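You operate a simulated robot arm through the tools that you are given. There is no shell and no other tool. Be economical: measure what you need, move in short steps, check, and stop when the job is done.

You are at the controls of a simulated two-armed robot. One attempt, no reset.

## Task
Take the lock tag down and turn the main isolator on.
Fine: the repair is over; tag to the lower peg first; open the switch box door to reach the isolator, shut it again; the main stays on for the shift. Where these are worked on the way, their far stop is far enough and under half their travel is too little: switch box door.

It is judged by the outcome, as a careful person would: the job done as asked, and still so three seconds after it is handed in. It fails if anything else is knocked over, pushed out of place, dropped, spilled or broken.

## Robot
Two 7-joint arms with two-finger parallel grippers on one trunk, on a base that drives. Base frame: it is fixed to the floor where the robot stands at the start and does not move with it; the origin is under the middle of the robot, x ahead of it, y to its left, z up. Readings come in mm, rad, newtons and seconds.
The left shoulder is at the start at [21, 101, 1512], the right one opposite. With the tool pointing down near the work surface each hand reaches from about 200 to 500 mm from the robot's upright axis, wherever it stands, measured 20 degrees to its own side. Places, roughly: main isolator [600, 400, 1300]; switch box door [500, 400, 1400]; tip of the lower peg of the switch box [500, 100, 1200]. Payload 2.4 kg a hand.
Tool frame (each hand has its own): the origin (TCP) lies between the finger pads and is the grasp point; the fingertips stand 24 mm ahead of it; z points along the fingers, y is the line along which they close. Largest opening 68 mm; finger width 17, thickness 10; the body of the gripper, 40 by 70 mm, starts 41 mm behind the TCP.
Orientation is that of the tool frame in the base frame, as a unit quaternion [w, x, y, z]. With the fingers straight down and closing along the base's y, the tool's x points along the base's -x, its y along +y and its z along -z.

## Interface
- The arms move only by the tool nudge_tool. It takes "left_targets", "right_targets" or both (then of equal length, played together; a hand with none holds still); each is a list of rows, each an object (a shift or turn left out is 0, a gripper value left out holds the last) with "translation": the shift along the base's x, y, z in mm, a list of three; "delta_rot": the turn, a rotation vector about the base's x, y, z in rad, a list of three; "hand": the gripper command, from -1 (shut) to 1 (fully open), values between in proportion. In form: [{"translation": [dx, dy, dz], "delta_rot": [wx, wy, wz], "hand": hand}, ...]. A call has 1 to 12 rows; each row is the pose to reach, as a shift and turn from the pose commanded when the call began. A row lasts 0.2 s, in which the tool goes at most 50 mm and 0.15 rad; a call with a longer step from one row to the next is refused whole, and so is a gripper value outside its range. Where a pose cannot be reached the arm comes as near as it can. A force on the tool above 40 N (or 10 N above the force at the start of the call, whichever is more), or a blocked arm, ends the call early, and 0.2 s more pass. The fingers move at their own pace (about 72 mm/s each) and stop on an object; they squeeze with about 32 N. The grip force told is the motor's: it shows also when the fingers shut on nothing. Time passes only in rows, and 0.2 s behind the last, so rows that repeat a pose let the fingers close. The reply holds the time, the measured pose of the TCP, the force on the tool along the base axes, the opening and the grip force, in the units named above and with some noise, with the torque about the TCP (base axes, N m) and any sound that the robot's microphone picked up.
- Cameras (640 x 400 px; columns grow to the right, rows downward): "scene" is now at [74.6, 62.5, 1676.7]; the picture's right is [0.70, -0.72, 0.00], its down [-0.38, -0.37, -0.85] and it looks along [0.61, 0.59, -0.53] (base axes); focal length 214 px, centre (320, 200). "left" rides on the left gripper at [84, -11, -75] in its tool frame; the picture's right is [0.13, 0.99, 0.00], its down [-0.60, 0.08, -0.79] and it looks along [-0.79, 0.10, 0.61] (tool axes); focal length 251 px, centre (320, 200). "right" rides on the right gripper at [84, 11, -75] in its tool frame; the picture's right is [-0.13, 0.99, 0.00], its down [-0.60, -0.08, -0.79] and it looks along [-0.79, -0.10, 0.61] (tool axes); focal length 251 px, centre (320, 200). There is no depth. A picture from a camera that has moved, and an enlarged one, comes with that camera's place and axes in the base frame and with its lens.
- grab_frame(camera): a new picture of that camera. It takes no simulated time.
- lift_body(by): slides the trunk up (or, below 0, down) by that many mm; the arms and the scene camera ride with it, the base frame stays. It gives what a move gives, with no picture.
- drive_base(legs): drives the robot by 1 to 6 legs, each [ahead, left, turn to the left] in mm, mm and rad, along the robot's own axes; the way and the turn of a leg run together, so that a leg with both is an arc; at most 1500 mm and 3.142 rad a leg. The arms and the cameras ride along, it lands a little off, and it stops where it bumps. It gives what a move gives.
- turn_head(pan, tilt): turns the head with the scene camera to pan (to the left, within 1.501 rad either way) and tilt (down, from -0.506 to 1.204), counted from straight ahead of the robot. It gives what a move gives.
- enlarge(camera, box): a new picture of the part [left, top, right, bottom] of that camera's present view, enlarged. It takes no simulated time.
- finish_job(): hands the job in; it is judged then, once.

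Go step by step. Nothing tells you exact positions but the pictures and the camera data: compare them with the known pose of the tool, close in by small moves and look again before you grip or let go. The budget is 120 turns and 100 pictures, counting those below and the enlarged ones. Unless the task says otherwise, let go and move clear before handing in, and close with one line.

The tools are called after ">>>" by a JSON object that holds its "api" and its "payload". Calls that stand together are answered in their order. nudge_tool: Moves the arms, as the interface text tells. Its arguments: {"type":"object","properties":{"left_targets":{"type":"array"},"right_targets":{"type":"array"}},"required":[]} The other tools are called the same way: lift_body (by) slides the trunk up or down; drive_base (legs) drives the base; turn_head (pan, tilt) turns the head that bears the scene camera; grab_frame (camera) takes a picture; enlarge (camera, box) takes an enlarged picture of a part of a camera's view; finish_job () hands the job in.

At the start:

```text
time: 0.0
left_tcp_pos: [198.1, 259.8, 1561.4]
left_tool_rot: [0.0, 0.0, 1.0, 0.0]
left_wrist_force: [0.5, 0.9, 0.0]
left_ft_torque: [0.01, -0.03, 0.0]
left_gripper_width: 67.9
left_finger_force: 0.0
right_tcp_pos: [273.0, 41.6, 1540.7]
right_tool_rot: [0.0, 0.001, 1.0, 0.001]
right_wrist_force: [-0.1, 0.2, 0.1]
right_ft_torque: [-0.01, 0.0, -0.02]
right_gripper_width: 67.7
right_finger_force: 0.0
trunk travel left (down, up): [-725.0, 124.0]
robot x, y, heading: [2.9, 0.2, 0.003]
head pan, tilt: [0.77, 0.562]
```

scene: 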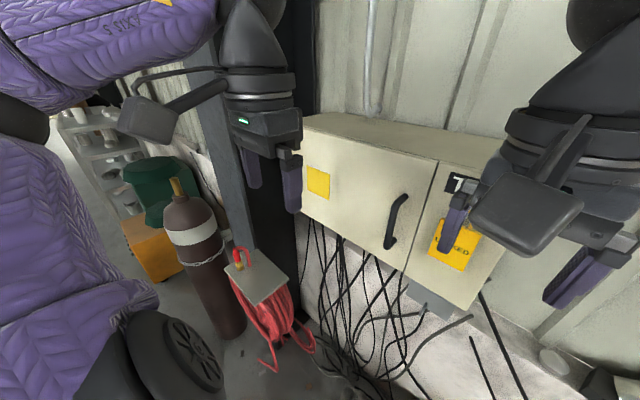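
right: 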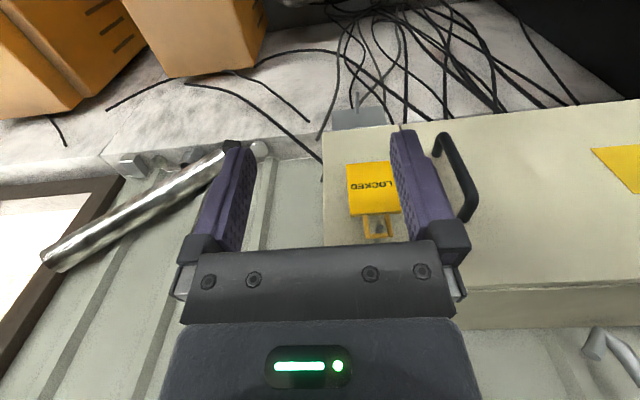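
left: 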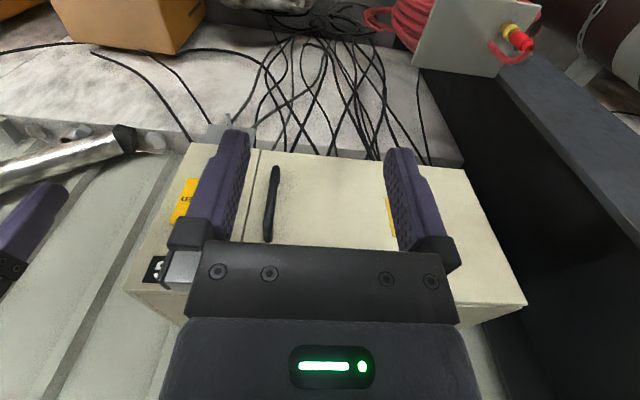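

The switch box stands ahead-left, with the yellow LOCKED tag on its right panel and the door (black handle) left of that. I take closer looks before moving.

>>> {"api": "enlarge", "payload": {"camera": "scene", "box": [290, 100, 530, 320]}}

>>> {"api": "enlarge", "payload": {"camera": "right", "box": [220, 80, 500, 260]}}

```text
1.82 times, centred on (410, 210) of scene
camera zoom: at [74.6, 62.5, 1676.7], right [0.7, -0.72, 0.0], down [-0.38, -0.37, -0.85], along [0.61, 0.59, -0.53], focal length 390 px, centre (156, 182)
```

zoom: 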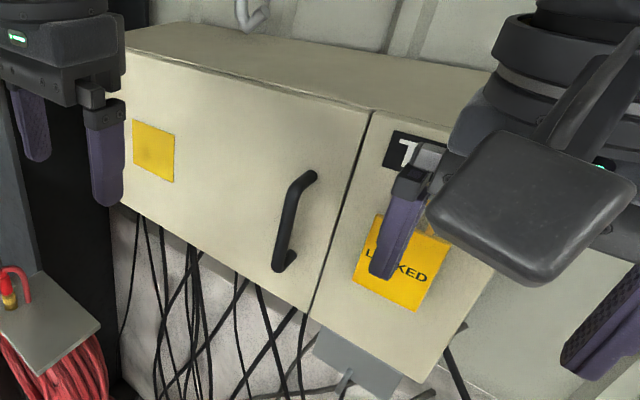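

```text
2.22 times, centred on (360, 170) of right
camera zoom: at [188.9, 53.4, 1616.4], right [0.13, 0.99, 0.0], down [0.6, -0.08, 0.79], along [0.79, -0.1, -0.61], focal length 559 px, centre (231, 267)
```

zoom: 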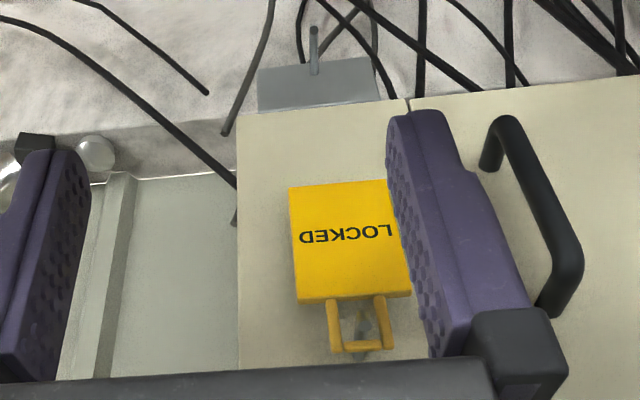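

The tag hangs by its shackle on an upper peg, and below the box there seems to be a grey plate with another peg. I move the right hand aside to see these from the head camera.

>>> {"api": "nudge_tool", "payload": {"right_targets": [{"translation": [0, -50, 0]}, {"translation": [0, -100, 0]}, {"translation": [0, -150, 0]}, {"translation": [0, -200, 0]}, {"translation": [0, -240, 0]}]}}

>>> {"api": "turn_head", "payload": {"pan": 0.5, "tilt": 0.6}}

>>> {"api": "grab_frame", "payload": {"camera": "scene"}}

```text
time: 1.2
left_tcp_pos: [196.7, 260.2, 1559.1]
left_tool_rot: [0.0, 0.0, 1.0, 0.001]
left_wrist_force: [0.7, 0.1, -0.4]
left_ft_torque: [0.0, 0.0, -0.01]
left_gripper_width: 68.2
left_finger_force: 0.1
right_tcp_pos: [270.4, -197.4, 1538.8]
right_tool_rot: [0.0, 0.0, 1.0, 0.001]
right_wrist_force: [0.0, 0.4, -0.4]
right_ft_torque: [0.02, -0.02, 0.03]
right_gripper_width: 67.8
right_finger_force: 0.1
trunk travel left (down, up): [-725.0, 124.0]
robot x, y, heading: [2.9, -0.8, 0.005]
head pan, tilt: [0.77, 0.562]
```

```text
time: 2.0
left_tcp_pos: [197.1, 259.3, 1560.6]
left_tool_rot: [-0.001, 0.0, 1.0, 0.0]
left_wrist_force: [0.6, -0.2, -0.3]
left_ft_torque: [0.0, 0.0, 0.05]
left_gripper_width: 68.2
left_finger_force: 0.2
right_tcp_pos: [270.1, -195.2, 1538.5]
right_tool_rot: [0.001, 0.0, 1.0, 0.001]
right_wrist_force: [-0.1, 0.7, -0.1]
right_ft_torque: [0.0, 0.0, 0.0]
right_gripper_width: 67.8
right_finger_force: 0.0
trunk travel left (down, up): [-725.0, 124.0]
robot x, y, heading: [-1.7, 0.0, -0.003]
head pan, tilt: [0.499, 0.6]
```

```text
94 pictures are left
camera scene: at [87.8, 42.6, 1673.4], right [0.48, -0.88, 0.0], down [-0.5, -0.27, -0.83], along [0.72, 0.4, -0.56], focal length 214 px, centre (320, 200)
```

scene: 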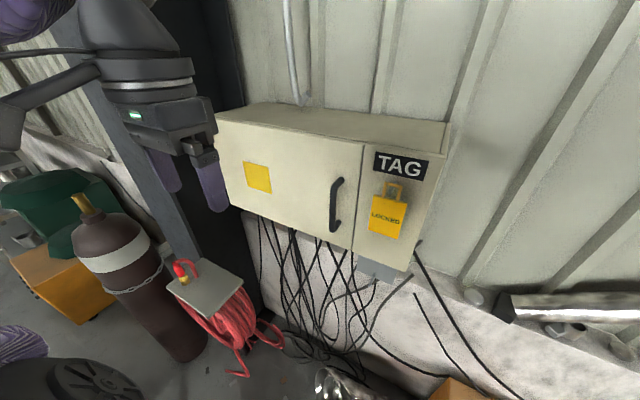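

>>> {"api": "enlarge", "payload": {"camera": "scene", "box": [310, 130, 450, 290]}}

>>> {"api": "grab_frame", "payload": {"camera": "right"}}

```text
2.50 times, centred on (380, 210) of scene
camera zoom: at [87.8, 42.6, 1673.4], right [0.48, -0.88, 0.0], down [-0.5, -0.27, -0.83], along [0.72, 0.4, -0.56], focal length 536 px, centre (170, 175)
```

zoom: 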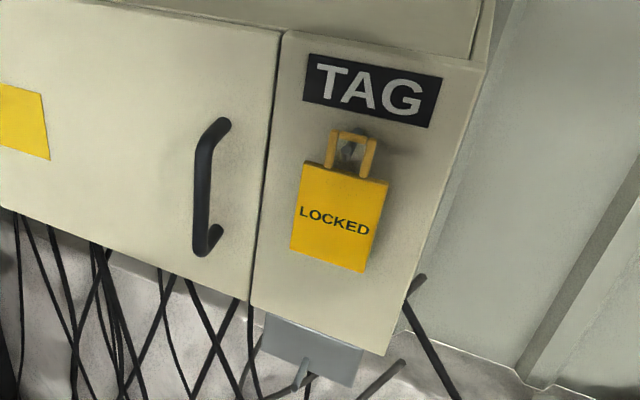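

```text
92 pictures are left
camera right: at [186.6, -184.1, 1613.7], right [0.13, 0.99, 0.0], down [0.6, -0.08, 0.79], along [0.79, -0.1, -0.61], focal length 251 px, centre (320, 200)
```

right: 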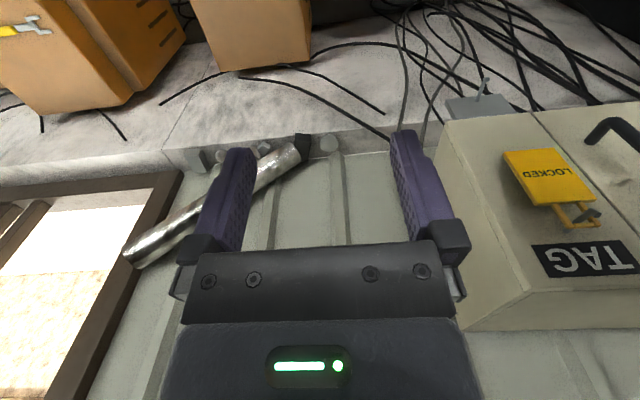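

Shackle top comes out near [486, 95, 1455], box front near x=530, door handle near [495, 225, 1275–1430], and the lower peg around z≈1100–1160. I lower the trunk for a flatter view of both pegs and a better working height.

>>> {"api": "lift_body", "payload": {"by": -220}}

>>> {"api": "turn_head", "payload": {"pan": 0.3, "tilt": 0.4}}

>>> {"api": "grab_frame", "payload": {"camera": "scene"}}

>>> {"api": "grab_frame", "payload": {"camera": "right"}}

```text
time: 4.3
left_tcp_pos: [196.5, 260.2, 1339.5]
left_tool_rot: [0.0, -0.001, 1.0, 0.0]
left_wrist_force: [0.0, -0.7, -0.1]
left_ft_torque: [0.0, -0.03, -0.02]
left_gripper_width: 67.9
left_finger_force: 0.1
right_tcp_pos: [272.6, -199.6, 1321.8]
right_tool_rot: [0.0, 0.0, 1.0, 0.0]
right_wrist_force: [-0.3, -0.2, -0.2]
right_ft_torque: [0.02, 0.0, 0.0]
right_gripper_width: 67.8
right_finger_force: 0.1
trunk travel left (down, up): [-505.0, 344.0]
robot x, y, heading: [0.8, -1.8, 0.0]
head pan, tilt: [0.499, 0.6]
```

```text
time: 5.0
left_tcp_pos: [195.8, 259.7, 1340.9]
left_tool_rot: [0.0, 0.001, 1.0, 0.0]
left_wrist_force: [0.3, -0.3, -0.4]
left_ft_torque: [-0.02, 0.0, -0.01]
left_gripper_width: 68.1
left_finger_force: 0.1
right_tcp_pos: [272.3, -197.4, 1320.3]
right_tool_rot: [0.0, 0.0, 1.0, 0.001]
right_wrist_force: [0.1, -0.8, 0.5]
right_ft_torque: [-0.02, 0.01, -0.01]
right_gripper_width: 68.0
right_finger_force: 0.0
trunk travel left (down, up): [-505.0, 344.0]
robot x, y, heading: [0.1, 0.3, -0.002]
head pan, tilt: [0.3, 0.4]
```

```text
91 pictures are left
camera scene: at [107.7, 27.6, 1471.3], right [0.3, -0.96, 0.0], down [-0.37, -0.12, -0.92], along [0.88, 0.27, -0.39], focal length 214 px, centre (320, 200)
```

scene: 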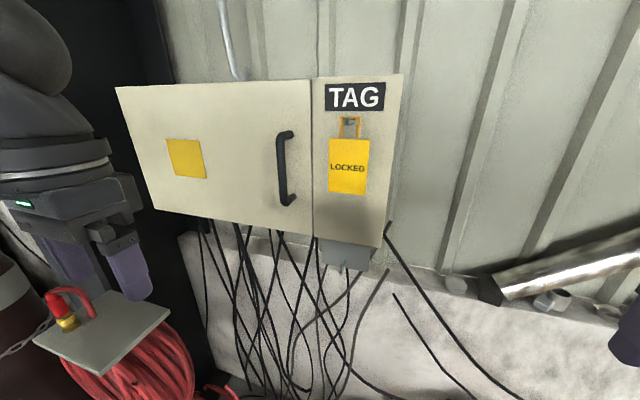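

```text
90 pictures are left
camera right: at [188.8, -186.8, 1396.5], right [0.13, 0.99, 0.0], down [0.6, -0.08, 0.79], along [0.79, -0.1, -0.61], focal length 251 px, centre (320, 200)
```

right: 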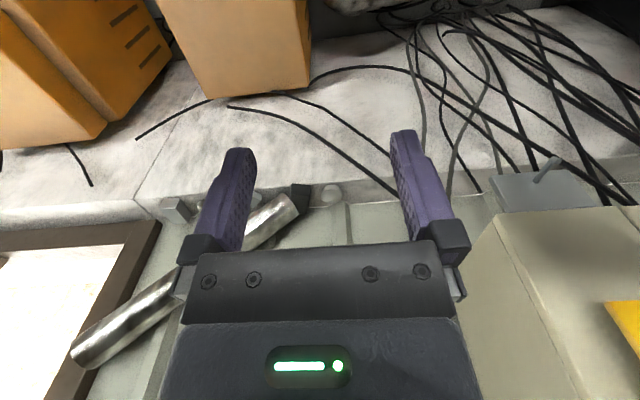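

>>> {"api": "enlarge", "payload": {"camera": "scene", "box": [300, 70, 420, 145]}}

>>> {"api": "enlarge", "payload": {"camera": "scene", "box": [290, 220, 410, 295]}}

>>> {"api": "enlarge", "payload": {"camera": "right", "box": [470, 130, 630, 230]}}

```text
5.33 times, centred on (360, 108) of scene
camera zoom: at [107.7, 27.6, 1471.3], right [0.3, -0.96, 0.0], down [-0.37, -0.12, -0.92], along [0.88, 0.27, -0.39], focal length 1144 px, centre (107, 693)
```

zoom: 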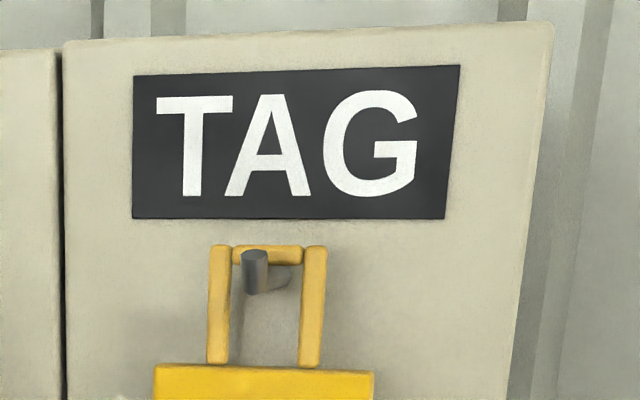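

```text
5.33 times, centred on (350, 258) of scene
camera zoom: at [107.7, 27.6, 1471.3], right [0.3, -0.96, 0.0], down [-0.37, -0.12, -0.92], along [0.88, 0.27, -0.39], focal length 1144 px, centre (160, -107)
```

zoom: 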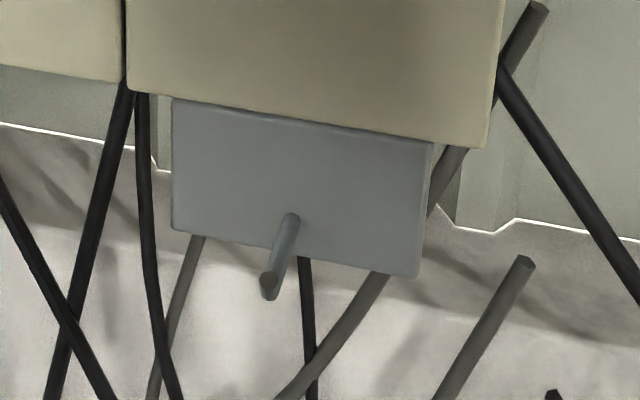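

```text
4.00 times, centred on (550, 180) of right
camera zoom: at [188.8, -186.8, 1396.5], right [0.13, 0.99, 0.0], down [0.6, -0.08, 0.79], along [0.79, -0.1, -0.61], focal length 1006 px, centre (-600, 280)
```

zoom: 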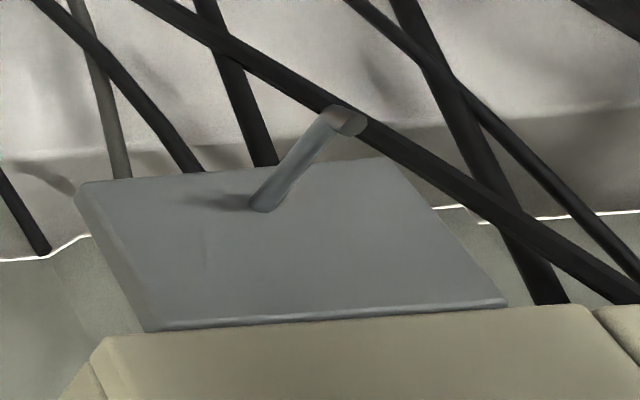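

Lower peg: tip ≈ [455, 88, 1158], root ≈ [502, 89, 1154]; upper peg about the same at z≈1452, shackle ~38 mm wide at z 1424–1458, x≈480. I turn the right hand so its fingers point ahead.

>>> {"api": "nudge_tool", "payload": {"right_targets": [{"delta_rot": [0, -0.14, 0]}, {"delta_rot": [0, -0.28, 0]}, {"delta_rot": [0, -0.43, 0]}, {"delta_rot": [0, -0.57, 0]}, {"delta_rot": [0, -0.71, 0]}, {"delta_rot": [0, -0.86, 0]}, {"delta_rot": [0, -1.0, 0]}, {"delta_rot": [0, -1.14, 0]}, {"delta_rot": [0, -1.28, 0]}, {"delta_rot": [0, -1.43, 0]}, {"delta_rot": [0, -1.571, 0]}, {"delta_rot": [0, -1.571, 0]}]}}

```text
time: 7.6
left_tcp_pos: [198.3, 261.9, 1339.3]
left_tool_rot: [0.0, 0.0, 1.0, 0.0]
left_wrist_force: [-0.2, 0.6, 0.6]
left_ft_torque: [-0.04, -0.02, -0.04]
left_gripper_width: 68.3
left_finger_force: 0.0
right_tcp_pos: [357.1, -240.8, 1359.2]
right_tool_rot: [0.707, -0.001, 0.707, 0.001]
right_wrist_force: [-0.4, 0.4, 0.3]
right_ft_torque: [0.02, 0.0, -0.05]
right_gripper_width: 68.1
right_finger_force: 0.2
right hand out of reach, approached as far as the arm can: row 6, 7, 8, 9, 10, 11, 12
trunk travel left (down, up): [-505.0, 344.0]
robot x, y, heading: [-1.3, -3.0, -0.003]
head pan, tilt: [0.3, 0.4]
```

The hand is level now, ended somewhat displaced by the reach limit. A small test shift tells me which pose the commands count from.

>>> {"api": "nudge_tool", "payload": {"right_targets": [{"translation": [10, 30, 30]}, {"translation": [10, 60, 60]}]}}

```text
time: 8.2
left_tcp_pos: [198.2, 260.8, 1338.8]
left_tool_rot: [0.0, 0.0, 1.0, 0.001]
left_wrist_force: [0.2, 0.5, 0.1]
left_ft_torque: [-0.02, 0.04, 0.01]
left_gripper_width: 67.8
left_finger_force: 0.1
right_tcp_pos: [365.2, -183.2, 1418.5]
right_tool_rot: [0.707, -0.001, 0.707, 0.001]
right_wrist_force: [0.0, -0.2, -0.3]
right_ft_torque: [0.01, -0.01, 0.01]
right_gripper_width: 68.0
right_finger_force: 0.0
trunk travel left (down, up): [-505.0, 344.0]
robot x, y, heading: [-2.1, -2.5, 0.005]
head pan, tilt: [0.3, 0.4]
```

It counts from the reached pose. I bring the hand in front of the tag, still ~100 mm short of it.

>>> {"api": "nudge_tool", "payload": {"right_targets": [{"translation": [0, 45, 8]}, {"translation": [0, 90, 21]}, {"translation": [0, 135, 21]}, {"translation": [0, 180, 21]}, {"translation": [0, 225, 21]}, {"translation": [0, 260, 21]}, {"translation": [0, 274, 21]}]}}

>>> {"api": "grab_frame", "payload": {"camera": "right"}}

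>>> {"api": "grab_frame", "payload": {"camera": "scene"}}

```text
time: 9.8
left_tcp_pos: [196.4, 261.5, 1339.3]
left_tool_rot: [0.0, -0.001, 1.0, 0.0]
left_wrist_force: [0.4, 0.0, -0.9]
left_ft_torque: [0.03, 0.0, 0.01]
left_gripper_width: 68.0
left_finger_force: 0.2
right_tcp_pos: [363.0, 88.8, 1438.7]
right_tool_rot: [0.708, 0.0, 0.707, 0.001]
right_wrist_force: [0.3, 0.3, 0.6]
right_ft_torque: [-0.04, -0.04, 0.0]
right_gripper_width: 67.9
right_finger_force: 0.0
trunk travel left (down, up): [-505.0, 344.0]
robot x, y, heading: [0.0, 3.9, -0.001]
head pan, tilt: [0.3, 0.4]
```

```text
86 pictures are left
camera right: at [287.9, 101.3, 1355.3], right [0.0, 0.99, 0.13], down [-0.79, -0.08, 0.6], along [0.61, -0.1, 0.79], focal length 251 px, centre (320, 200)
```

right: 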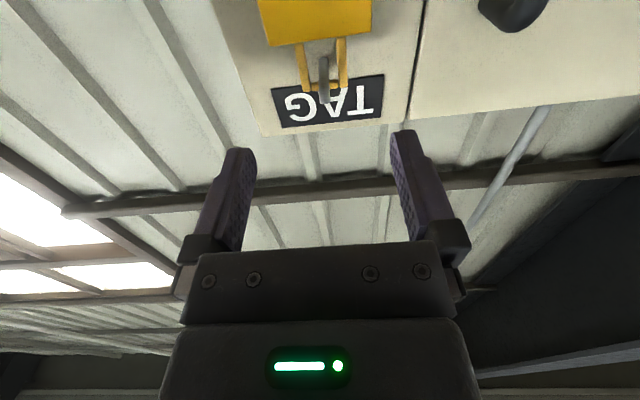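

```text
85 pictures are left
camera scene: at [107.7, 27.9, 1471.3], right [0.3, -0.96, 0.0], down [-0.37, -0.12, -0.92], along [0.88, 0.27, -0.39], focal length 214 px, centre (320, 200)
```

scene: 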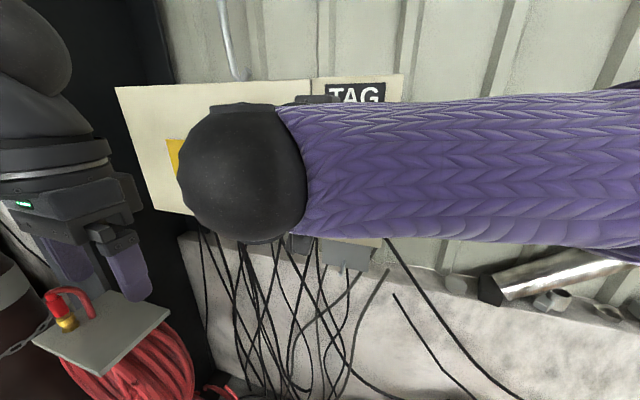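

>>> {"api": "enlarge", "payload": {"camera": "right", "box": [240, 0, 400, 100]}}

```text
4.00 times, centred on (320, 50) of right
camera zoom: at [287.9, 101.3, 1355.3], right [0.0, 0.99, 0.13], down [-0.79, -0.08, 0.6], along [0.61, -0.1, 0.79], focal length 1006 px, centre (320, 800)
```

zoom: 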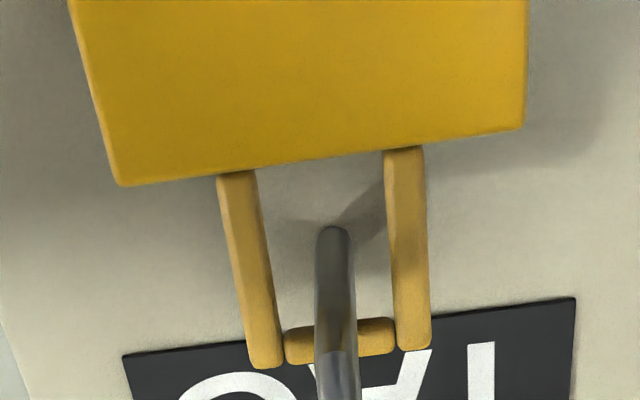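

Shackle sits at x≈475, y≈93 (sides at 78 and 107), panel at ≈503. I advance to x≈467 with the hand open, then check.

>>> {"api": "nudge_tool", "payload": {"right_targets": [{"translation": [30, 4, 0]}, {"translation": [60, 4, 0]}, {"translation": [85, 4, 0]}, {"translation": [95, 4, 0]}, {"translation": [104, 4, 0]}, {"translation": [104, 4, 0]}]}}

>>> {"api": "grab_frame", "payload": {"camera": "right"}}

```text
time: 11.2
left_tcp_pos: [196.9, 260.4, 1339.7]
left_tool_rot: [-0.001, 0.0, 1.0, 0.0]
left_wrist_force: [-0.3, -0.2, -1.1]
left_ft_torque: [0.0, 0.01, -0.01]
left_gripper_width: 68.0
left_finger_force: 0.1
right_tcp_pos: [468.4, 90.2, 1441.7]
right_tool_rot: [0.707, 0.0, 0.707, 0.001]
right_wrist_force: [-0.1, 0.0, 0.7]
right_ft_torque: [-0.01, 0.0, 0.02]
right_gripper_width: 68.1
right_finger_force: 0.0
trunk travel left (down, up): [-505.0, 344.0]
robot x, y, heading: [-0.4, -0.9, 0.0]
head pan, tilt: [0.3, 0.4]
```

```text
83 pictures are left
camera right: at [393.7, 102.6, 1357.0], right [0.0, 0.99, 0.13], down [-0.79, -0.08, 0.6], along [0.61, -0.1, 0.79], focal length 251 px, centre (320, 200)
```

right: 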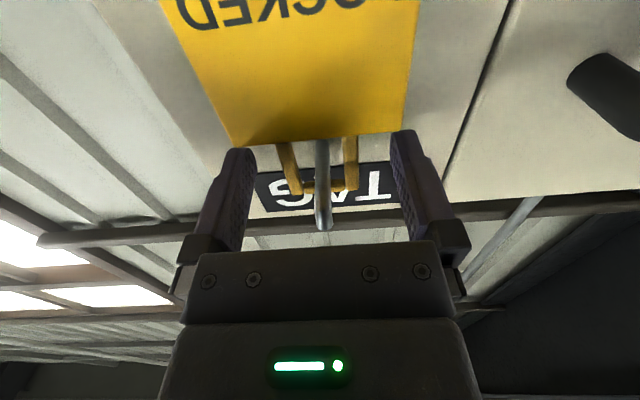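

The shackle is centred between the fingers, above the plate. I close on it.

>>> {"api": "nudge_tool", "payload": {"right_targets": [{"translation": [0, 2, 0], "hand": -1}, {"translation": [0, 2, 0], "hand": -1}, {"translation": [0, 2, 0], "hand": -1}, {"translation": [0, 2, 0], "hand": -1}]}}

>>> {"api": "grab_frame", "payload": {"camera": "right"}}

```text
time: 12.2
left_tcp_pos: [196.7, 260.8, 1340.5]
left_tool_rot: [0.0, 0.0, 1.0, 0.0]
left_wrist_force: [-0.5, -0.2, 0.6]
left_ft_torque: [0.0, 0.02, 0.0]
left_gripper_width: 68.2
left_finger_force: 0.0
right_tcp_pos: [468.0, 93.9, 1441.3]
right_tool_rot: [0.707, -0.001, 0.707, 0.0]
right_wrist_force: [-0.4, 0.8, 0.0]
right_ft_torque: [0.0, -0.01, -0.03]
right_gripper_width: 34.7
right_finger_force: 32.4
trunk travel left (down, up): [-505.0, 344.0]
robot x, y, heading: [-5.7, -3.3, -0.003]
head pan, tilt: [0.3, 0.4]
```

```text
82 pictures are left
camera right: at [393.4, 105.6, 1357.0], right [0.0, 0.99, 0.13], down [-0.79, -0.08, 0.6], along [0.61, -0.1, 0.79], focal length 251 px, centre (320, 200)
```

right: 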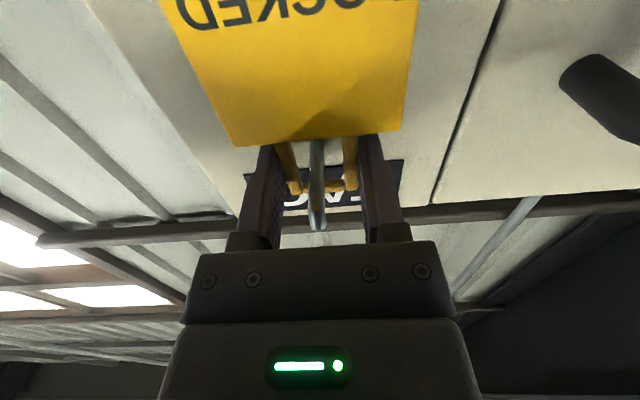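

Gripped (34.7 mm). I lift a few mm and draw the tag straight off the peg.

>>> {"api": "nudge_tool", "payload": {"right_targets": [{"translation": [0, 0, 4]}, {"translation": [0, 0, 7]}, {"translation": [-20, 0, 7]}, {"translation": [-40, 0, 7]}, {"translation": [-60, 0, 7]}, {"translation": [-80, 0, 7]}]}}

>>> {"api": "grab_frame", "payload": {"camera": "right"}}

```text
time: 13.6
left_tcp_pos: [197.8, 260.0, 1340.7]
left_tool_rot: [-0.001, 0.0, 1.0, 0.0]
left_wrist_force: [0.3, -0.7, -0.3]
left_ft_torque: [0.03, -0.01, -0.01]
left_gripper_width: 68.0
left_finger_force: 0.0
right_tcp_pos: [386.0, 94.7, 1448.5]
right_tool_rot: [0.707, -0.001, 0.707, 0.001]
right_wrist_force: [-0.3, -0.9, 0.2]
right_ft_torque: [-0.01, -0.03, 0.0]
right_gripper_width: 34.4
right_finger_force: 32.2
trunk travel left (down, up): [-505.0, 344.0]
robot x, y, heading: [1.4, -1.2, 0.003]
head pan, tilt: [0.3, 0.4]
```

```text
81 pictures are left
camera right: at [311.4, 106.8, 1364.5], right [0.0, 0.99, 0.13], down [-0.79, -0.08, 0.6], along [0.61, -0.1, 0.79], focal length 251 px, centre (320, 200)
```

right: 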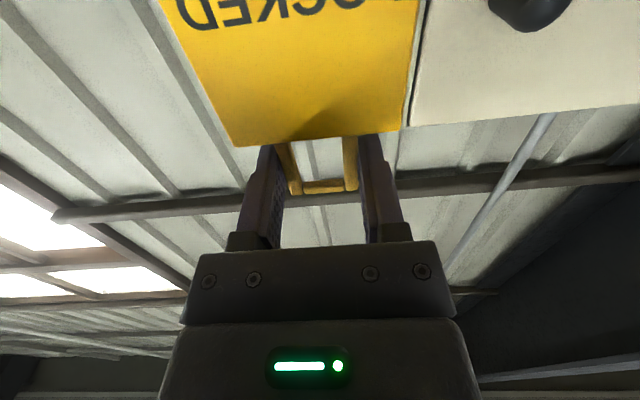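

The tag is free in the hand. I lower it in front of the lower peg, keeping the same distance back.

>>> {"api": "nudge_tool", "payload": {"right_targets": [{"translation": [-5, -1, -40]}, {"translation": [-5, -2, -80]}, {"translation": [-5, -3, -120]}, {"translation": [-5, -4, -160]}, {"translation": [-5, -4, -200]}, {"translation": [-5, -4, -240]}, {"translation": [-5, -4, -270]}, {"translation": [-5, -4, -291]}, {"translation": [-5, -4, -291]}]}}

>>> {"api": "grab_frame", "payload": {"camera": "right"}}

>>> {"api": "grab_frame", "payload": {"camera": "scene"}}

```text
time: 15.6
left_tcp_pos: [197.1, 260.3, 1340.9]
left_tool_rot: [-0.001, 0.0, 1.0, 0.0]
left_wrist_force: [-0.7, 0.0, 0.6]
left_ft_torque: [-0.02, 0.01, -0.01]
left_gripper_width: 67.8
left_finger_force: 0.0
right_tcp_pos: [382.1, 88.9, 1158.4]
right_tool_rot: [0.707, 0.0, 0.707, 0.0]
right_wrist_force: [0.5, 0.2, -0.5]
right_ft_torque: [-0.02, 0.02, 0.04]
right_gripper_width: 34.8
right_finger_force: 32.2
trunk travel left (down, up): [-505.0, 344.0]
robot x, y, heading: [0.2, -1.8, -0.001]
head pan, tilt: [0.3, 0.4]
```

```text
80 pictures are left
camera right: at [306.7, 100.9, 1072.8], right [0.0, 0.99, 0.13], down [-0.79, -0.08, 0.6], along [0.61, -0.1, 0.79], focal length 251 px, centre (320, 200)
```

right: 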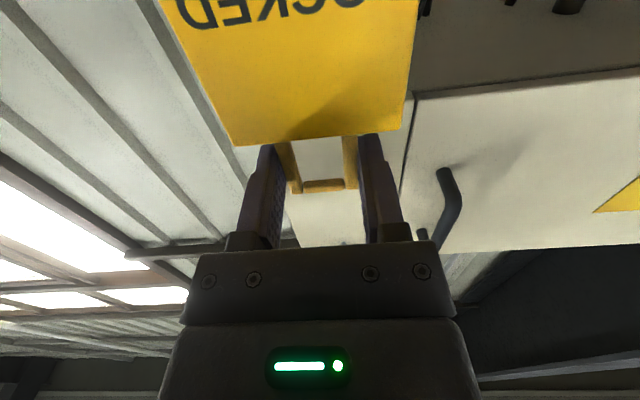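

```text
79 pictures are left
camera scene: at [107.8, 27.7, 1471.3], right [0.3, -0.96, 0.0], down [-0.37, -0.12, -0.92], along [0.88, 0.27, -0.39], focal length 214 px, centre (320, 200)
```

scene: 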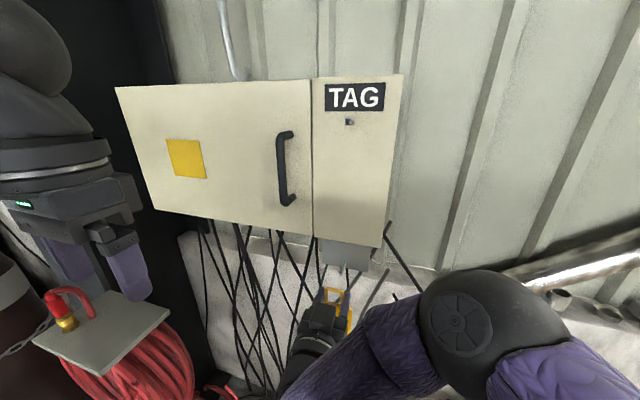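

>>> {"api": "enlarge", "payload": {"camera": "scene", "box": [290, 240, 400, 330]}}

>>> {"api": "enlarge", "payload": {"camera": "right", "box": [260, 120, 400, 210]}}

```text
4.44 times, centred on (345, 285) of scene
camera zoom: at [107.8, 27.7, 1471.3], right [0.3, -0.96, 0.0], down [-0.37, -0.12, -0.92], along [0.88, 0.27, -0.39], focal length 953 px, centre (209, -178)
```

zoom: 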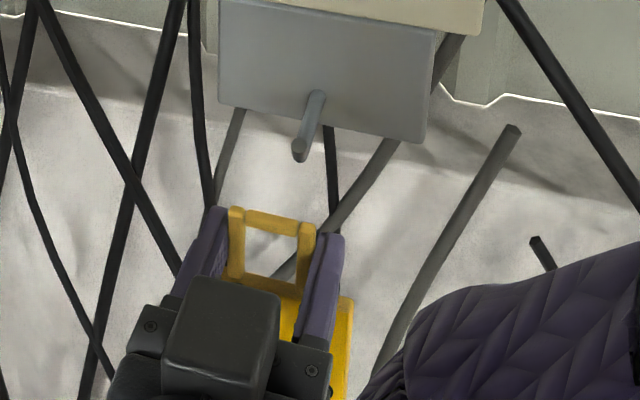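

```text
4.44 times, centred on (330, 165) of right
camera zoom: at [306.7, 100.9, 1072.8], right [0.0, 0.99, 0.13], down [-0.79, -0.08, 0.6], along [0.61, -0.1, 0.79], focal length 1118 px, centre (276, 356)
```

zoom: 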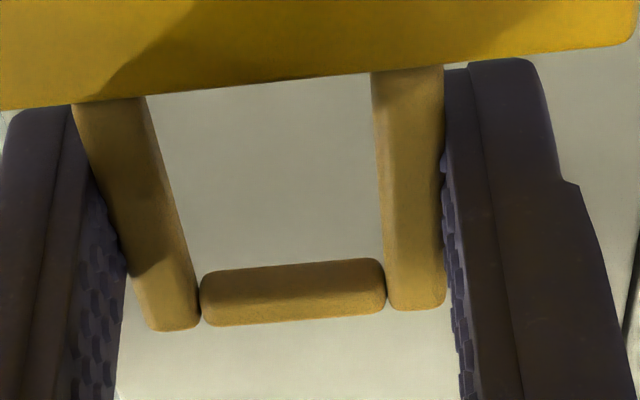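

Window of the shackle and the peg line up in y; I go 3 mm lower and slide forward over the peg in small steps.

>>> {"api": "nudge_tool", "payload": {"right_targets": [{"translation": [20, 0, -3]}, {"translation": [40, 0, -3]}, {"translation": [52, 0, -3]}, {"translation": [62, 0, -3]}, {"translation": [70, 0, -3]}]}}

>>> {"api": "enlarge", "payload": {"camera": "right", "box": [240, 110, 420, 230]}}

>>> {"api": "enlarge", "payload": {"camera": "scene", "box": [290, 225, 400, 315]}}

```text
time: 16.8
left_tcp_pos: [197.7, 259.8, 1339.4]
left_tool_rot: [0.0, 0.0, 1.0, 0.0]
left_wrist_force: [-0.3, 0.2, 0.0]
left_ft_torque: [0.0, 0.01, 0.0]
left_gripper_width: 67.7
left_finger_force: 0.0
right_tcp_pos: [452.6, 90.2, 1154.5]
right_tool_rot: [0.707, 0.001, 0.707, 0.0]
right_wrist_force: [0.4, -1.2, 0.3]
right_ft_torque: [0.01, 0.01, -0.03]
right_gripper_width: 35.0
right_finger_force: 31.9
trunk travel left (down, up): [-505.0, 344.0]
robot x, y, heading: [-0.6, -1.3, -0.0]
head pan, tilt: [0.3, 0.4]
```

```text
3.33 times, centred on (330, 170) of right
camera zoom: at [377.5, 101.9, 1071.3], right [0.0, 0.99, 0.13], down [-0.79, -0.08, 0.6], along [0.61, -0.1, 0.79], focal length 838 px, centre (287, 300)
```

zoom: 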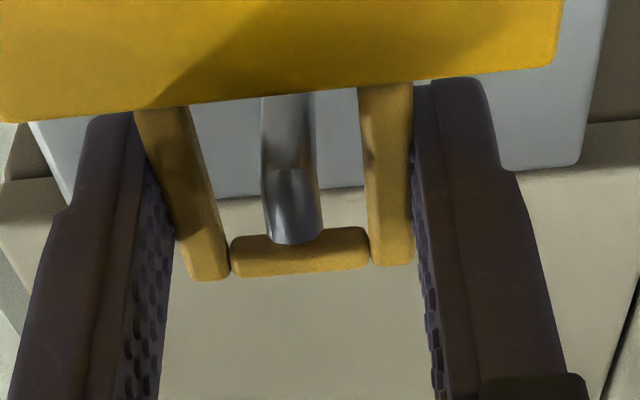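

```text
4.44 times, centred on (345, 270) of scene
camera zoom: at [107.9, 27.7, 1471.3], right [0.3, -0.96, 0.0], down [-0.37, -0.12, -0.92], along [0.88, 0.27, -0.39], focal length 953 px, centre (209, -111)
```

zoom: 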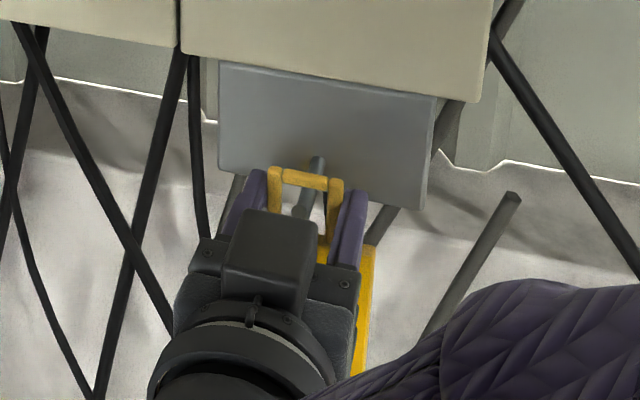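

The peg is entering the window, centred. I go on another 17 mm.

>>> {"api": "nudge_tool", "payload": {"right_targets": [{"translation": [6, -1, 1]}, {"translation": [12, -1, 1]}, {"translation": [17, -1, 1]}]}}

>>> {"api": "enlarge", "payload": {"camera": "right", "box": [240, 110, 420, 230]}}

>>> {"api": "enlarge", "payload": {"camera": "scene", "box": [290, 225, 400, 315]}}

```text
time: 17.6
left_tcp_pos: [196.9, 261.0, 1338.9]
left_tool_rot: [0.0, 0.0, 1.0, -0.001]
left_wrist_force: [-0.3, 0.8, 0.4]
left_ft_torque: [0.0, 0.01, 0.02]
left_gripper_width: 68.1
left_finger_force: 0.0
right_tcp_pos: [470.0, 88.9, 1155.9]
right_tool_rot: [0.707, -0.001, 0.707, 0.001]
right_wrist_force: [0.8, 0.2, 0.0]
right_ft_torque: [0.02, -0.01, -0.01]
right_gripper_width: 34.9
right_finger_force: 31.7
trunk travel left (down, up): [-505.0, 344.0]
robot x, y, heading: [0.1, -1.2, 0.001]
head pan, tilt: [0.3, 0.4]
```

```text
3.33 times, centred on (330, 170) of right
camera zoom: at [394.1, 101.5, 1072.0], right [0.0, 0.99, 0.13], down [-0.79, -0.08, 0.6], along [0.61, -0.1, 0.79], focal length 838 px, centre (287, 300)
```

zoom: 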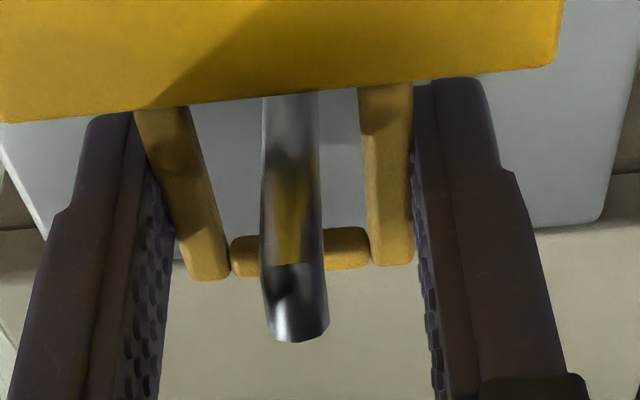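

```text
4.44 times, centred on (345, 270) of scene
camera zoom: at [107.9, 27.7, 1471.3], right [0.3, -0.96, 0.0], down [-0.37, -0.12, -0.92], along [0.88, 0.27, -0.39], focal length 953 px, centre (209, -111)
```

zoom: 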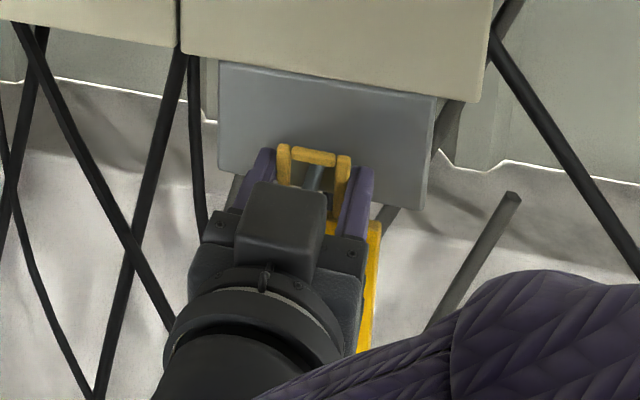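

The peg goes through the shackle. I lower the tag until its bar rests on the peg.

>>> {"api": "nudge_tool", "payload": {"right_targets": [{"translation": [2, 0, -2]}, {"translation": [3, 0, -4]}, {"translation": [3, 0, -6]}, {"translation": [3, 0, -8]}]}}

>>> {"api": "enlarge", "payload": {"camera": "right", "box": [240, 110, 420, 230]}}

```text
time: 18.6
left_tcp_pos: [196.3, 260.8, 1340.5]
left_tool_rot: [0.0, 0.0, 1.0, 0.0]
left_wrist_force: [-0.9, 0.0, 0.3]
left_ft_torque: [-0.01, -0.01, 0.02]
left_gripper_width: 67.8
left_finger_force: 0.1
right_tcp_pos: [472.2, 89.9, 1149.0]
right_tool_rot: [0.707, 0.0, 0.707, 0.0]
right_wrist_force: [0.5, 0.1, -0.1]
right_ft_torque: [0.0, 0.0, -0.02]
right_gripper_width: 34.4
right_finger_force: 32.1
trunk travel left (down, up): [-505.0, 344.0]
robot x, y, heading: [1.3, 3.1, 0.003]
head pan, tilt: [0.3, 0.4]
```

```text
3.33 times, centred on (330, 170) of right
camera zoom: at [397.4, 101.8, 1063.7], right [0.0, 0.99, 0.13], down [-0.79, -0.08, 0.6], along [0.61, -0.1, 0.79], focal length 838 px, centre (287, 300)
```

zoom: 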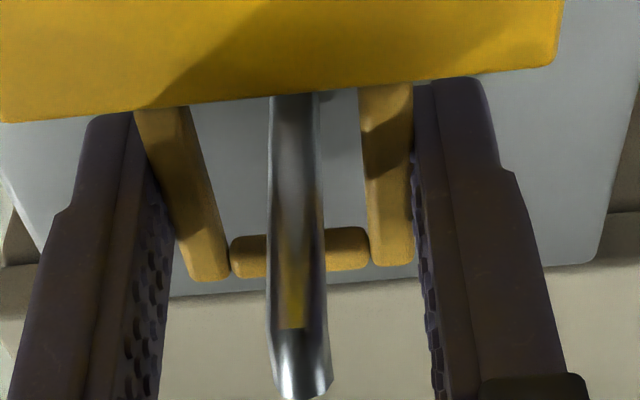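

No contact yet; a little lower.

>>> {"api": "nudge_tool", "payload": {"right_targets": [{"translation": [0, 0, -1.5]}, {"translation": [0, 0, -3]}, {"translation": [0, 0, -3]}]}}

```text
time: 19.4
left_tcp_pos: [197.7, 260.5, 1340.4]
left_tool_rot: [0.0, -0.001, 1.0, -0.001]
left_wrist_force: [0.6, 0.0, -0.5]
left_ft_torque: [0.0, -0.01, 0.03]
left_gripper_width: 68.1
left_finger_force: 0.1
right_tcp_pos: [471.2, 90.0, 1145.8]
right_tool_rot: [0.707, 0.001, 0.707, -0.001]
right_wrist_force: [0.1, -0.7, 0.4]
right_ft_torque: [0.0, 0.03, -0.04]
right_gripper_width: 34.7
right_finger_force: 31.8
trunk travel left (down, up): [-505.0, 344.0]
robot x, y, heading: [-2.7, -2.9, -0.003]
head pan, tilt: [0.3, 0.4]
```

>>> {"api": "nudge_tool", "payload": {"right_targets": [{"translation": [0, 0, -1]}, {"translation": [0, 0, -2]}, {"translation": [0, 0, -3]}, {"translation": [0, 0, -3]}]}}

>>> {"api": "enlarge", "payload": {"camera": "right", "box": [240, 110, 420, 230]}}

>>> {"api": "enlarge", "payload": {"camera": "scene", "box": [290, 225, 400, 315]}}

```text
time: 20.4
left_tcp_pos: [196.1, 261.1, 1340.8]
left_tool_rot: [0.0, 0.0, 1.0, 0.0]
left_wrist_force: [0.2, 0.4, -0.4]
left_ft_torque: [-0.03, -0.02, 0.05]
left_gripper_width: 68.4
left_finger_force: 0.1
right_tcp_pos: [472.9, 89.3, 1141.8]
right_tool_rot: [0.707, -0.001, 0.707, 0.001]
right_wrist_force: [-0.6, 0.0, -1.5]
right_ft_torque: [0.01, 0.0, -0.02]
right_gripper_width: 34.7
right_finger_force: 32.4
trunk travel left (down, up): [-505.0, 344.0]
robot x, y, heading: [-2.5, 0.5, 0.002]
head pan, tilt: [0.3, 0.4]
```

```text
3.33 times, centred on (330, 170) of right
camera zoom: at [397.7, 101.0, 1057.7], right [0.0, 0.99, 0.13], down [-0.79, -0.08, 0.6], along [0.61, -0.1, 0.79], focal length 838 px, centre (287, 300)
```

zoom: 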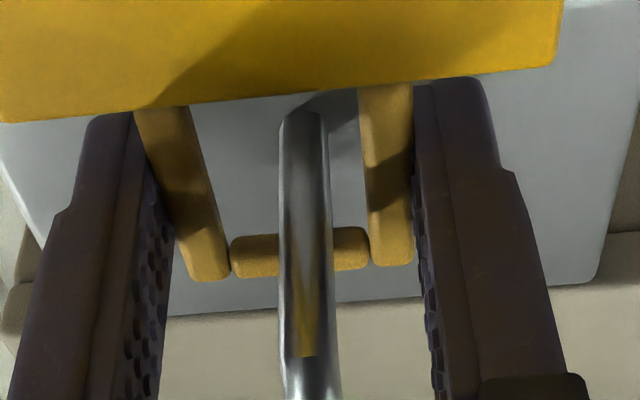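

```text
4.44 times, centred on (345, 270) of scene
camera zoom: at [107.9, 27.7, 1471.3], right [0.3, -0.96, 0.0], down [-0.37, -0.12, -0.92], along [0.88, 0.27, -0.39], focal length 953 px, centre (209, -111)
```

zoom: 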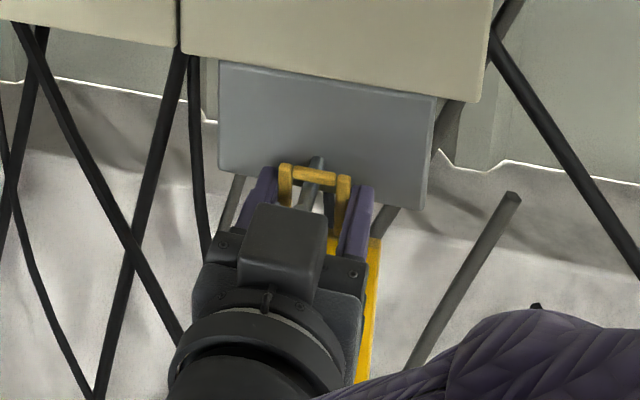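

>>> {"api": "nudge_tool", "payload": {"right_targets": [{"translation": [0, 0, -1]}, {"translation": [0, 0, -2]}, {"translation": [0, 0, -2]}]}}

```text
time: 21.2
left_tcp_pos: [197.2, 260.7, 1340.7]
left_tool_rot: [0.0, -0.001, 1.0, 0.0]
left_wrist_force: [0.2, 0.3, -1.0]
left_ft_torque: [0.0, -0.03, -0.01]
left_gripper_width: 68.0
left_finger_force: 0.1
right_tcp_pos: [473.3, 88.4, 1141.7]
right_tool_rot: [0.709, 0.0, 0.706, 0.0]
right_wrist_force: [1.9, 0.4, 11.9]
right_ft_torque: [0.03, -0.11, 0.02]
right_gripper_width: 34.6
right_finger_force: 31.7
trunk travel left (down, up): [-505.0, 344.0]
robot x, y, heading: [-0.9, -0.0, -0.003]
head pan, tilt: [0.3, 0.4]
```

Contact at 12 N: the bar rests on the peg. I ease off a bit, open, and check before withdrawing.

>>> {"api": "nudge_tool", "payload": {"right_targets": [{"translation": [0, 0, 1]}, {"translation": [0, 0, 1], "hand": 0.3}, {"translation": [0, 0, 1], "hand": 1}, {"translation": [0, 0, 1], "hand": 1}, {"translation": [0, 0, 1], "hand": 1}]}}

>>> {"api": "enlarge", "payload": {"camera": "right", "box": [200, 60, 440, 220]}}

```text
time: 22.4
left_tcp_pos: [197.0, 260.8, 1339.9]
left_tool_rot: [0.0, 0.0, 1.0, 0.0]
left_wrist_force: [0.1, -0.5, 1.4]
left_ft_torque: [0.0, -0.01, 0.02]
left_gripper_width: 68.2
left_finger_force: 0.1
right_tcp_pos: [473.1, 89.0, 1140.5]
right_tool_rot: [0.707, -0.001, 0.707, 0.001]
right_wrist_force: [-0.5, -0.1, 0.4]
right_ft_torque: [0.0, -0.04, -0.02]
right_gripper_width: 67.8
right_finger_force: 0.0
trunk travel left (down, up): [-505.0, 344.0]
robot x, y, heading: [4.2, -1.1, 0.002]
head pan, tilt: [0.3, 0.4]
```

```text
2.50 times, centred on (320, 140) of right
camera zoom: at [397.6, 100.9, 1056.5], right [0.0, 0.99, 0.13], down [-0.79, -0.08, 0.6], along [0.61, -0.1, 0.79], focal length 629 px, centre (320, 350)
```

zoom: 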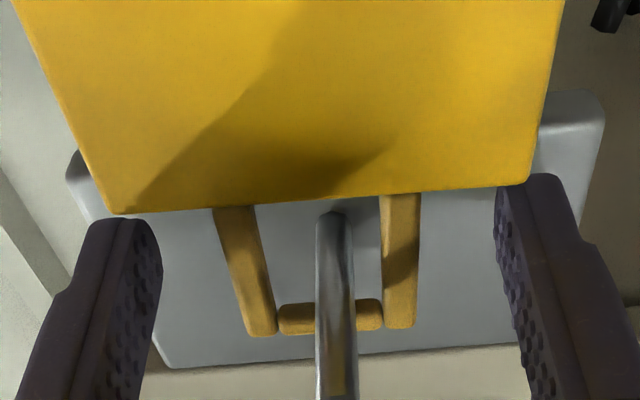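

It hangs on the lower peg. I withdraw straight back, then to the right.

>>> {"api": "nudge_tool", "payload": {"right_targets": [{"translation": [-20, 0, 0]}, {"translation": [-45, 0, 0]}, {"translation": [-80, 0, 0]}, {"translation": [-110, -20, 0]}, {"translation": [-110, -65, 0]}, {"translation": [-110, -110, 0]}, {"translation": [-110, -155, 0]}, {"translation": [-110, -200, 0]}, {"translation": [-110, -240, 0]}]}}

>>> {"api": "grab_frame", "payload": {"camera": "scene"}}

```text
time: 24.4
left_tcp_pos: [196.7, 259.8, 1340.5]
left_tool_rot: [0.0, 0.001, 1.0, 0.001]
left_wrist_force: [0.6, -1.2, 0.3]
left_ft_torque: [0.02, 0.02, 0.04]
left_gripper_width: 67.9
left_finger_force: 0.0
right_tcp_pos: [344.2, -60.0, 1191.4]
right_tool_rot: [0.706, 0.001, 0.708, -0.001]
right_wrist_force: [0.2, 0.1, 0.2]
right_ft_torque: [0.02, 0.01, 0.06]
right_gripper_width: 67.8
right_finger_force: 0.0
right hand out of reach, approached as far as the arm can: row 7, 8, 9
trunk travel left (down, up): [-505.0, 344.0]
robot x, y, heading: [-0.2, -2.0, -0.001]
head pan, tilt: [0.3, 0.4]
```

```text
68 pictures are left
camera scene: at [107.5, 27.5, 1471.4], right [0.3, -0.96, 0.0], down [-0.37, -0.12, -0.92], along [0.88, 0.27, -0.39], focal length 214 px, centre (320, 200)
```

scene: 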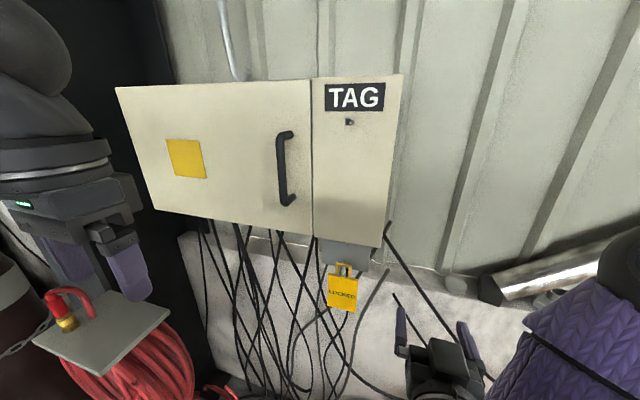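

The tag hangs on the lower peg. Next the door: I turn the left hand level, pointing at the door, beside the handle's height.

>>> {"api": "nudge_tool", "payload": {"left_targets": [{"delta_rot": [0, -0.14, 0]}, {"delta_rot": [0, -0.28, 0]}, {"delta_rot": [0, -0.43, 0]}, {"delta_rot": [0, -0.57, 0]}, {"delta_rot": [0, -0.71, 0]}, {"delta_rot": [0, -0.86, 0]}, {"delta_rot": [0, -1.0, 0]}, {"delta_rot": [0, -1.14, 0]}, {"delta_rot": [0, -1.28, 0]}, {"delta_rot": [0, -1.43, 0]}, {"delta_rot": [0, -1.571, 0]}, {"delta_rot": [0, -1.571, 0]}]}}

>>> {"api": "grab_frame", "payload": {"camera": "left"}}

>>> {"api": "grab_frame", "payload": {"camera": "scene"}}

```text
time: 27.0
left_tcp_pos: [193.4, 333.7, 1381.3]
left_tool_rot: [0.707, -0.001, 0.707, 0.001]
left_wrist_force: [-0.4, -0.6, 0.6]
left_ft_torque: [-0.01, -0.02, 0.01]
left_gripper_width: 68.0
left_finger_force: 0.1
left hand out of reach, approached as far as the arm can: row 6, 7, 8, 9, 10, 11, 12
right_tcp_pos: [344.3, -59.1, 1191.8]
right_tool_rot: [0.706, 0.001, 0.708, -0.001]
right_wrist_force: [-1.3, -0.1, -0.4]
right_ft_torque: [0.01, -0.01, -0.03]
right_gripper_width: 67.9
right_finger_force: 0.1
trunk travel left (down, up): [-505.0, 344.0]
robot x, y, heading: [-2.5, -2.5, 0.002]
head pan, tilt: [0.3, 0.4]
```

```text
67 pictures are left
camera left: at [118.5, 322.2, 1297.5], right [0.0, 0.99, -0.13], down [-0.79, 0.08, 0.6], along [0.61, 0.1, 0.79], focal length 251 px, centre (320, 200)
```

left: 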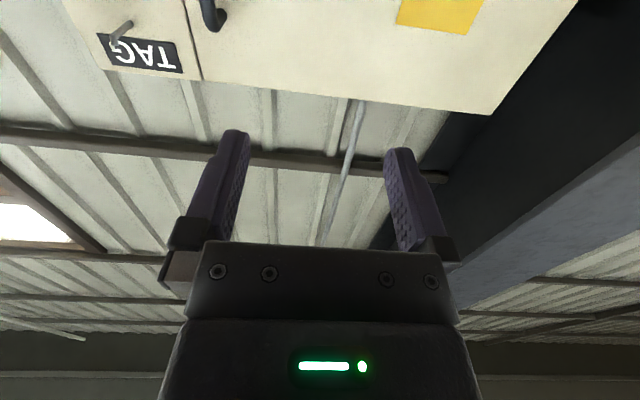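

```text
66 pictures are left
camera scene: at [107.7, 27.6, 1471.3], right [0.3, -0.96, 0.0], down [-0.37, -0.12, -0.92], along [0.88, 0.27, -0.39], focal length 214 px, centre (320, 200)
```

scene: 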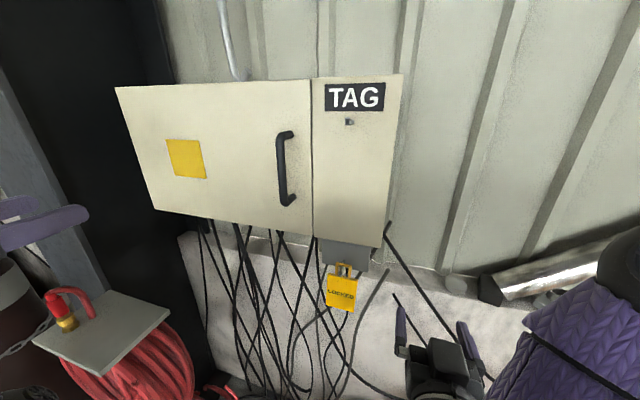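

I bring the left hand in front of the handle, about 90 mm short, and look.

>>> {"api": "nudge_tool", "payload": {"left_targets": [{"translation": [35, -22, -4]}, {"translation": [70, -44, -8]}, {"translation": [105, -66, -12]}, {"translation": [140, -88, -16]}, {"translation": [170, -105, -19]}, {"translation": [185, -117, -21]}]}}

>>> {"api": "grab_frame", "payload": {"camera": "left"}}

>>> {"api": "grab_frame", "payload": {"camera": "right"}}

```text
time: 28.4
left_tcp_pos: [380.0, 222.3, 1357.2]
left_tool_rot: [0.707, -0.001, 0.707, 0.0]
left_wrist_force: [-0.4, 0.5, -0.2]
left_ft_torque: [-0.01, 0.03, -0.01]
left_gripper_width: 67.8
left_finger_force: 0.0
left hand out of reach, approached as far as the arm can: row 1, 2, 3, 4
right_tcp_pos: [345.9, -59.2, 1190.7]
right_tool_rot: [0.706, 0.002, 0.708, -0.002]
right_wrist_force: [0.0, -0.2, -0.2]
right_ft_torque: [-0.02, 0.01, 0.04]
right_gripper_width: 68.0
right_finger_force: 0.0
trunk travel left (down, up): [-505.0, 344.0]
robot x, y, heading: [0.5, 2.0, -0.002]
head pan, tilt: [0.3, 0.4]
```

```text
65 pictures are left
camera left: at [304.7, 209.9, 1273.3], right [0.0, 0.99, -0.13], down [-0.79, 0.08, 0.6], along [0.61, 0.1, 0.79], focal length 251 px, centre (320, 200)
```

left: 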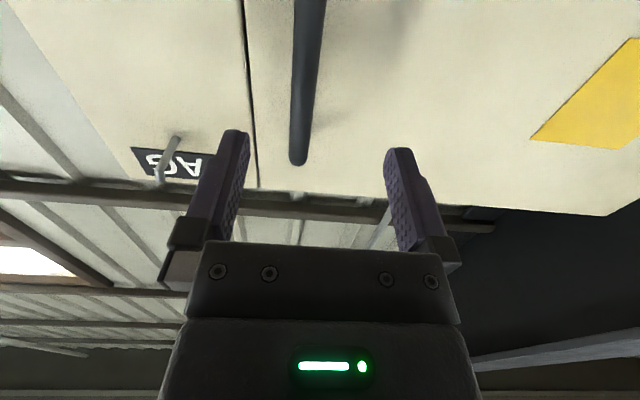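

```text
64 pictures are left
camera right: at [269.5, -47.5, 1107.1], right [0.0, 0.99, 0.13], down [-0.79, -0.08, 0.61], along [0.61, -0.1, 0.78], focal length 251 px, centre (320, 200)
```

right: 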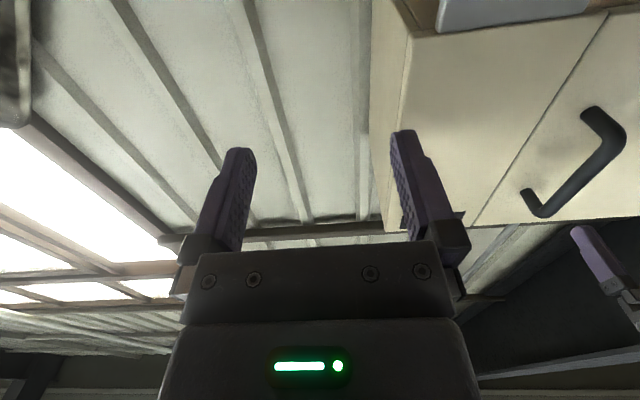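

Handle bar: x≈464, y≈209.5. I align in y and advance around it.

>>> {"api": "nudge_tool", "payload": {"left_targets": [{"translation": [0, -12.5, 0]}, {"translation": [25, -12.5, 0]}, {"translation": [50, -12.5, 0]}, {"translation": [70, -12.5, 0]}, {"translation": [82, -12.5, 0]}]}}

>>> {"api": "grab_frame", "payload": {"camera": "left"}}

```text
time: 29.6
left_tcp_pos: [460.4, 208.7, 1356.9]
left_tool_rot: [0.707, 0.0, 0.707, 0.0]
left_wrist_force: [-0.1, -0.1, -0.6]
left_ft_torque: [-0.02, -0.02, 0.02]
left_gripper_width: 67.8
left_finger_force: 0.0
right_tcp_pos: [344.9, -59.5, 1190.1]
right_tool_rot: [0.706, 0.002, 0.708, -0.002]
right_wrist_force: [-0.1, -0.5, -0.7]
right_ft_torque: [-0.02, 0.0, -0.03]
right_gripper_width: 68.0
right_finger_force: 0.2
trunk travel left (down, up): [-505.0, 344.0]
robot x, y, heading: [1.1, 1.1, -0.002]
head pan, tilt: [0.3, 0.4]
```

```text
63 pictures are left
camera left: at [386.0, 196.5, 1273.6], right [0.0, 0.99, -0.13], down [-0.79, 0.08, 0.6], along [0.61, 0.1, 0.79], focal length 251 px, centre (320, 200)
```

left: 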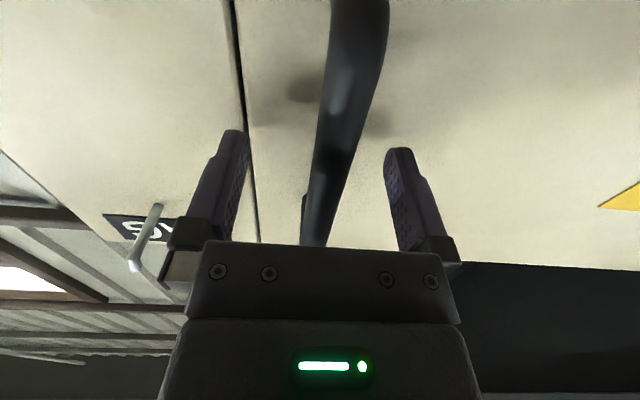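

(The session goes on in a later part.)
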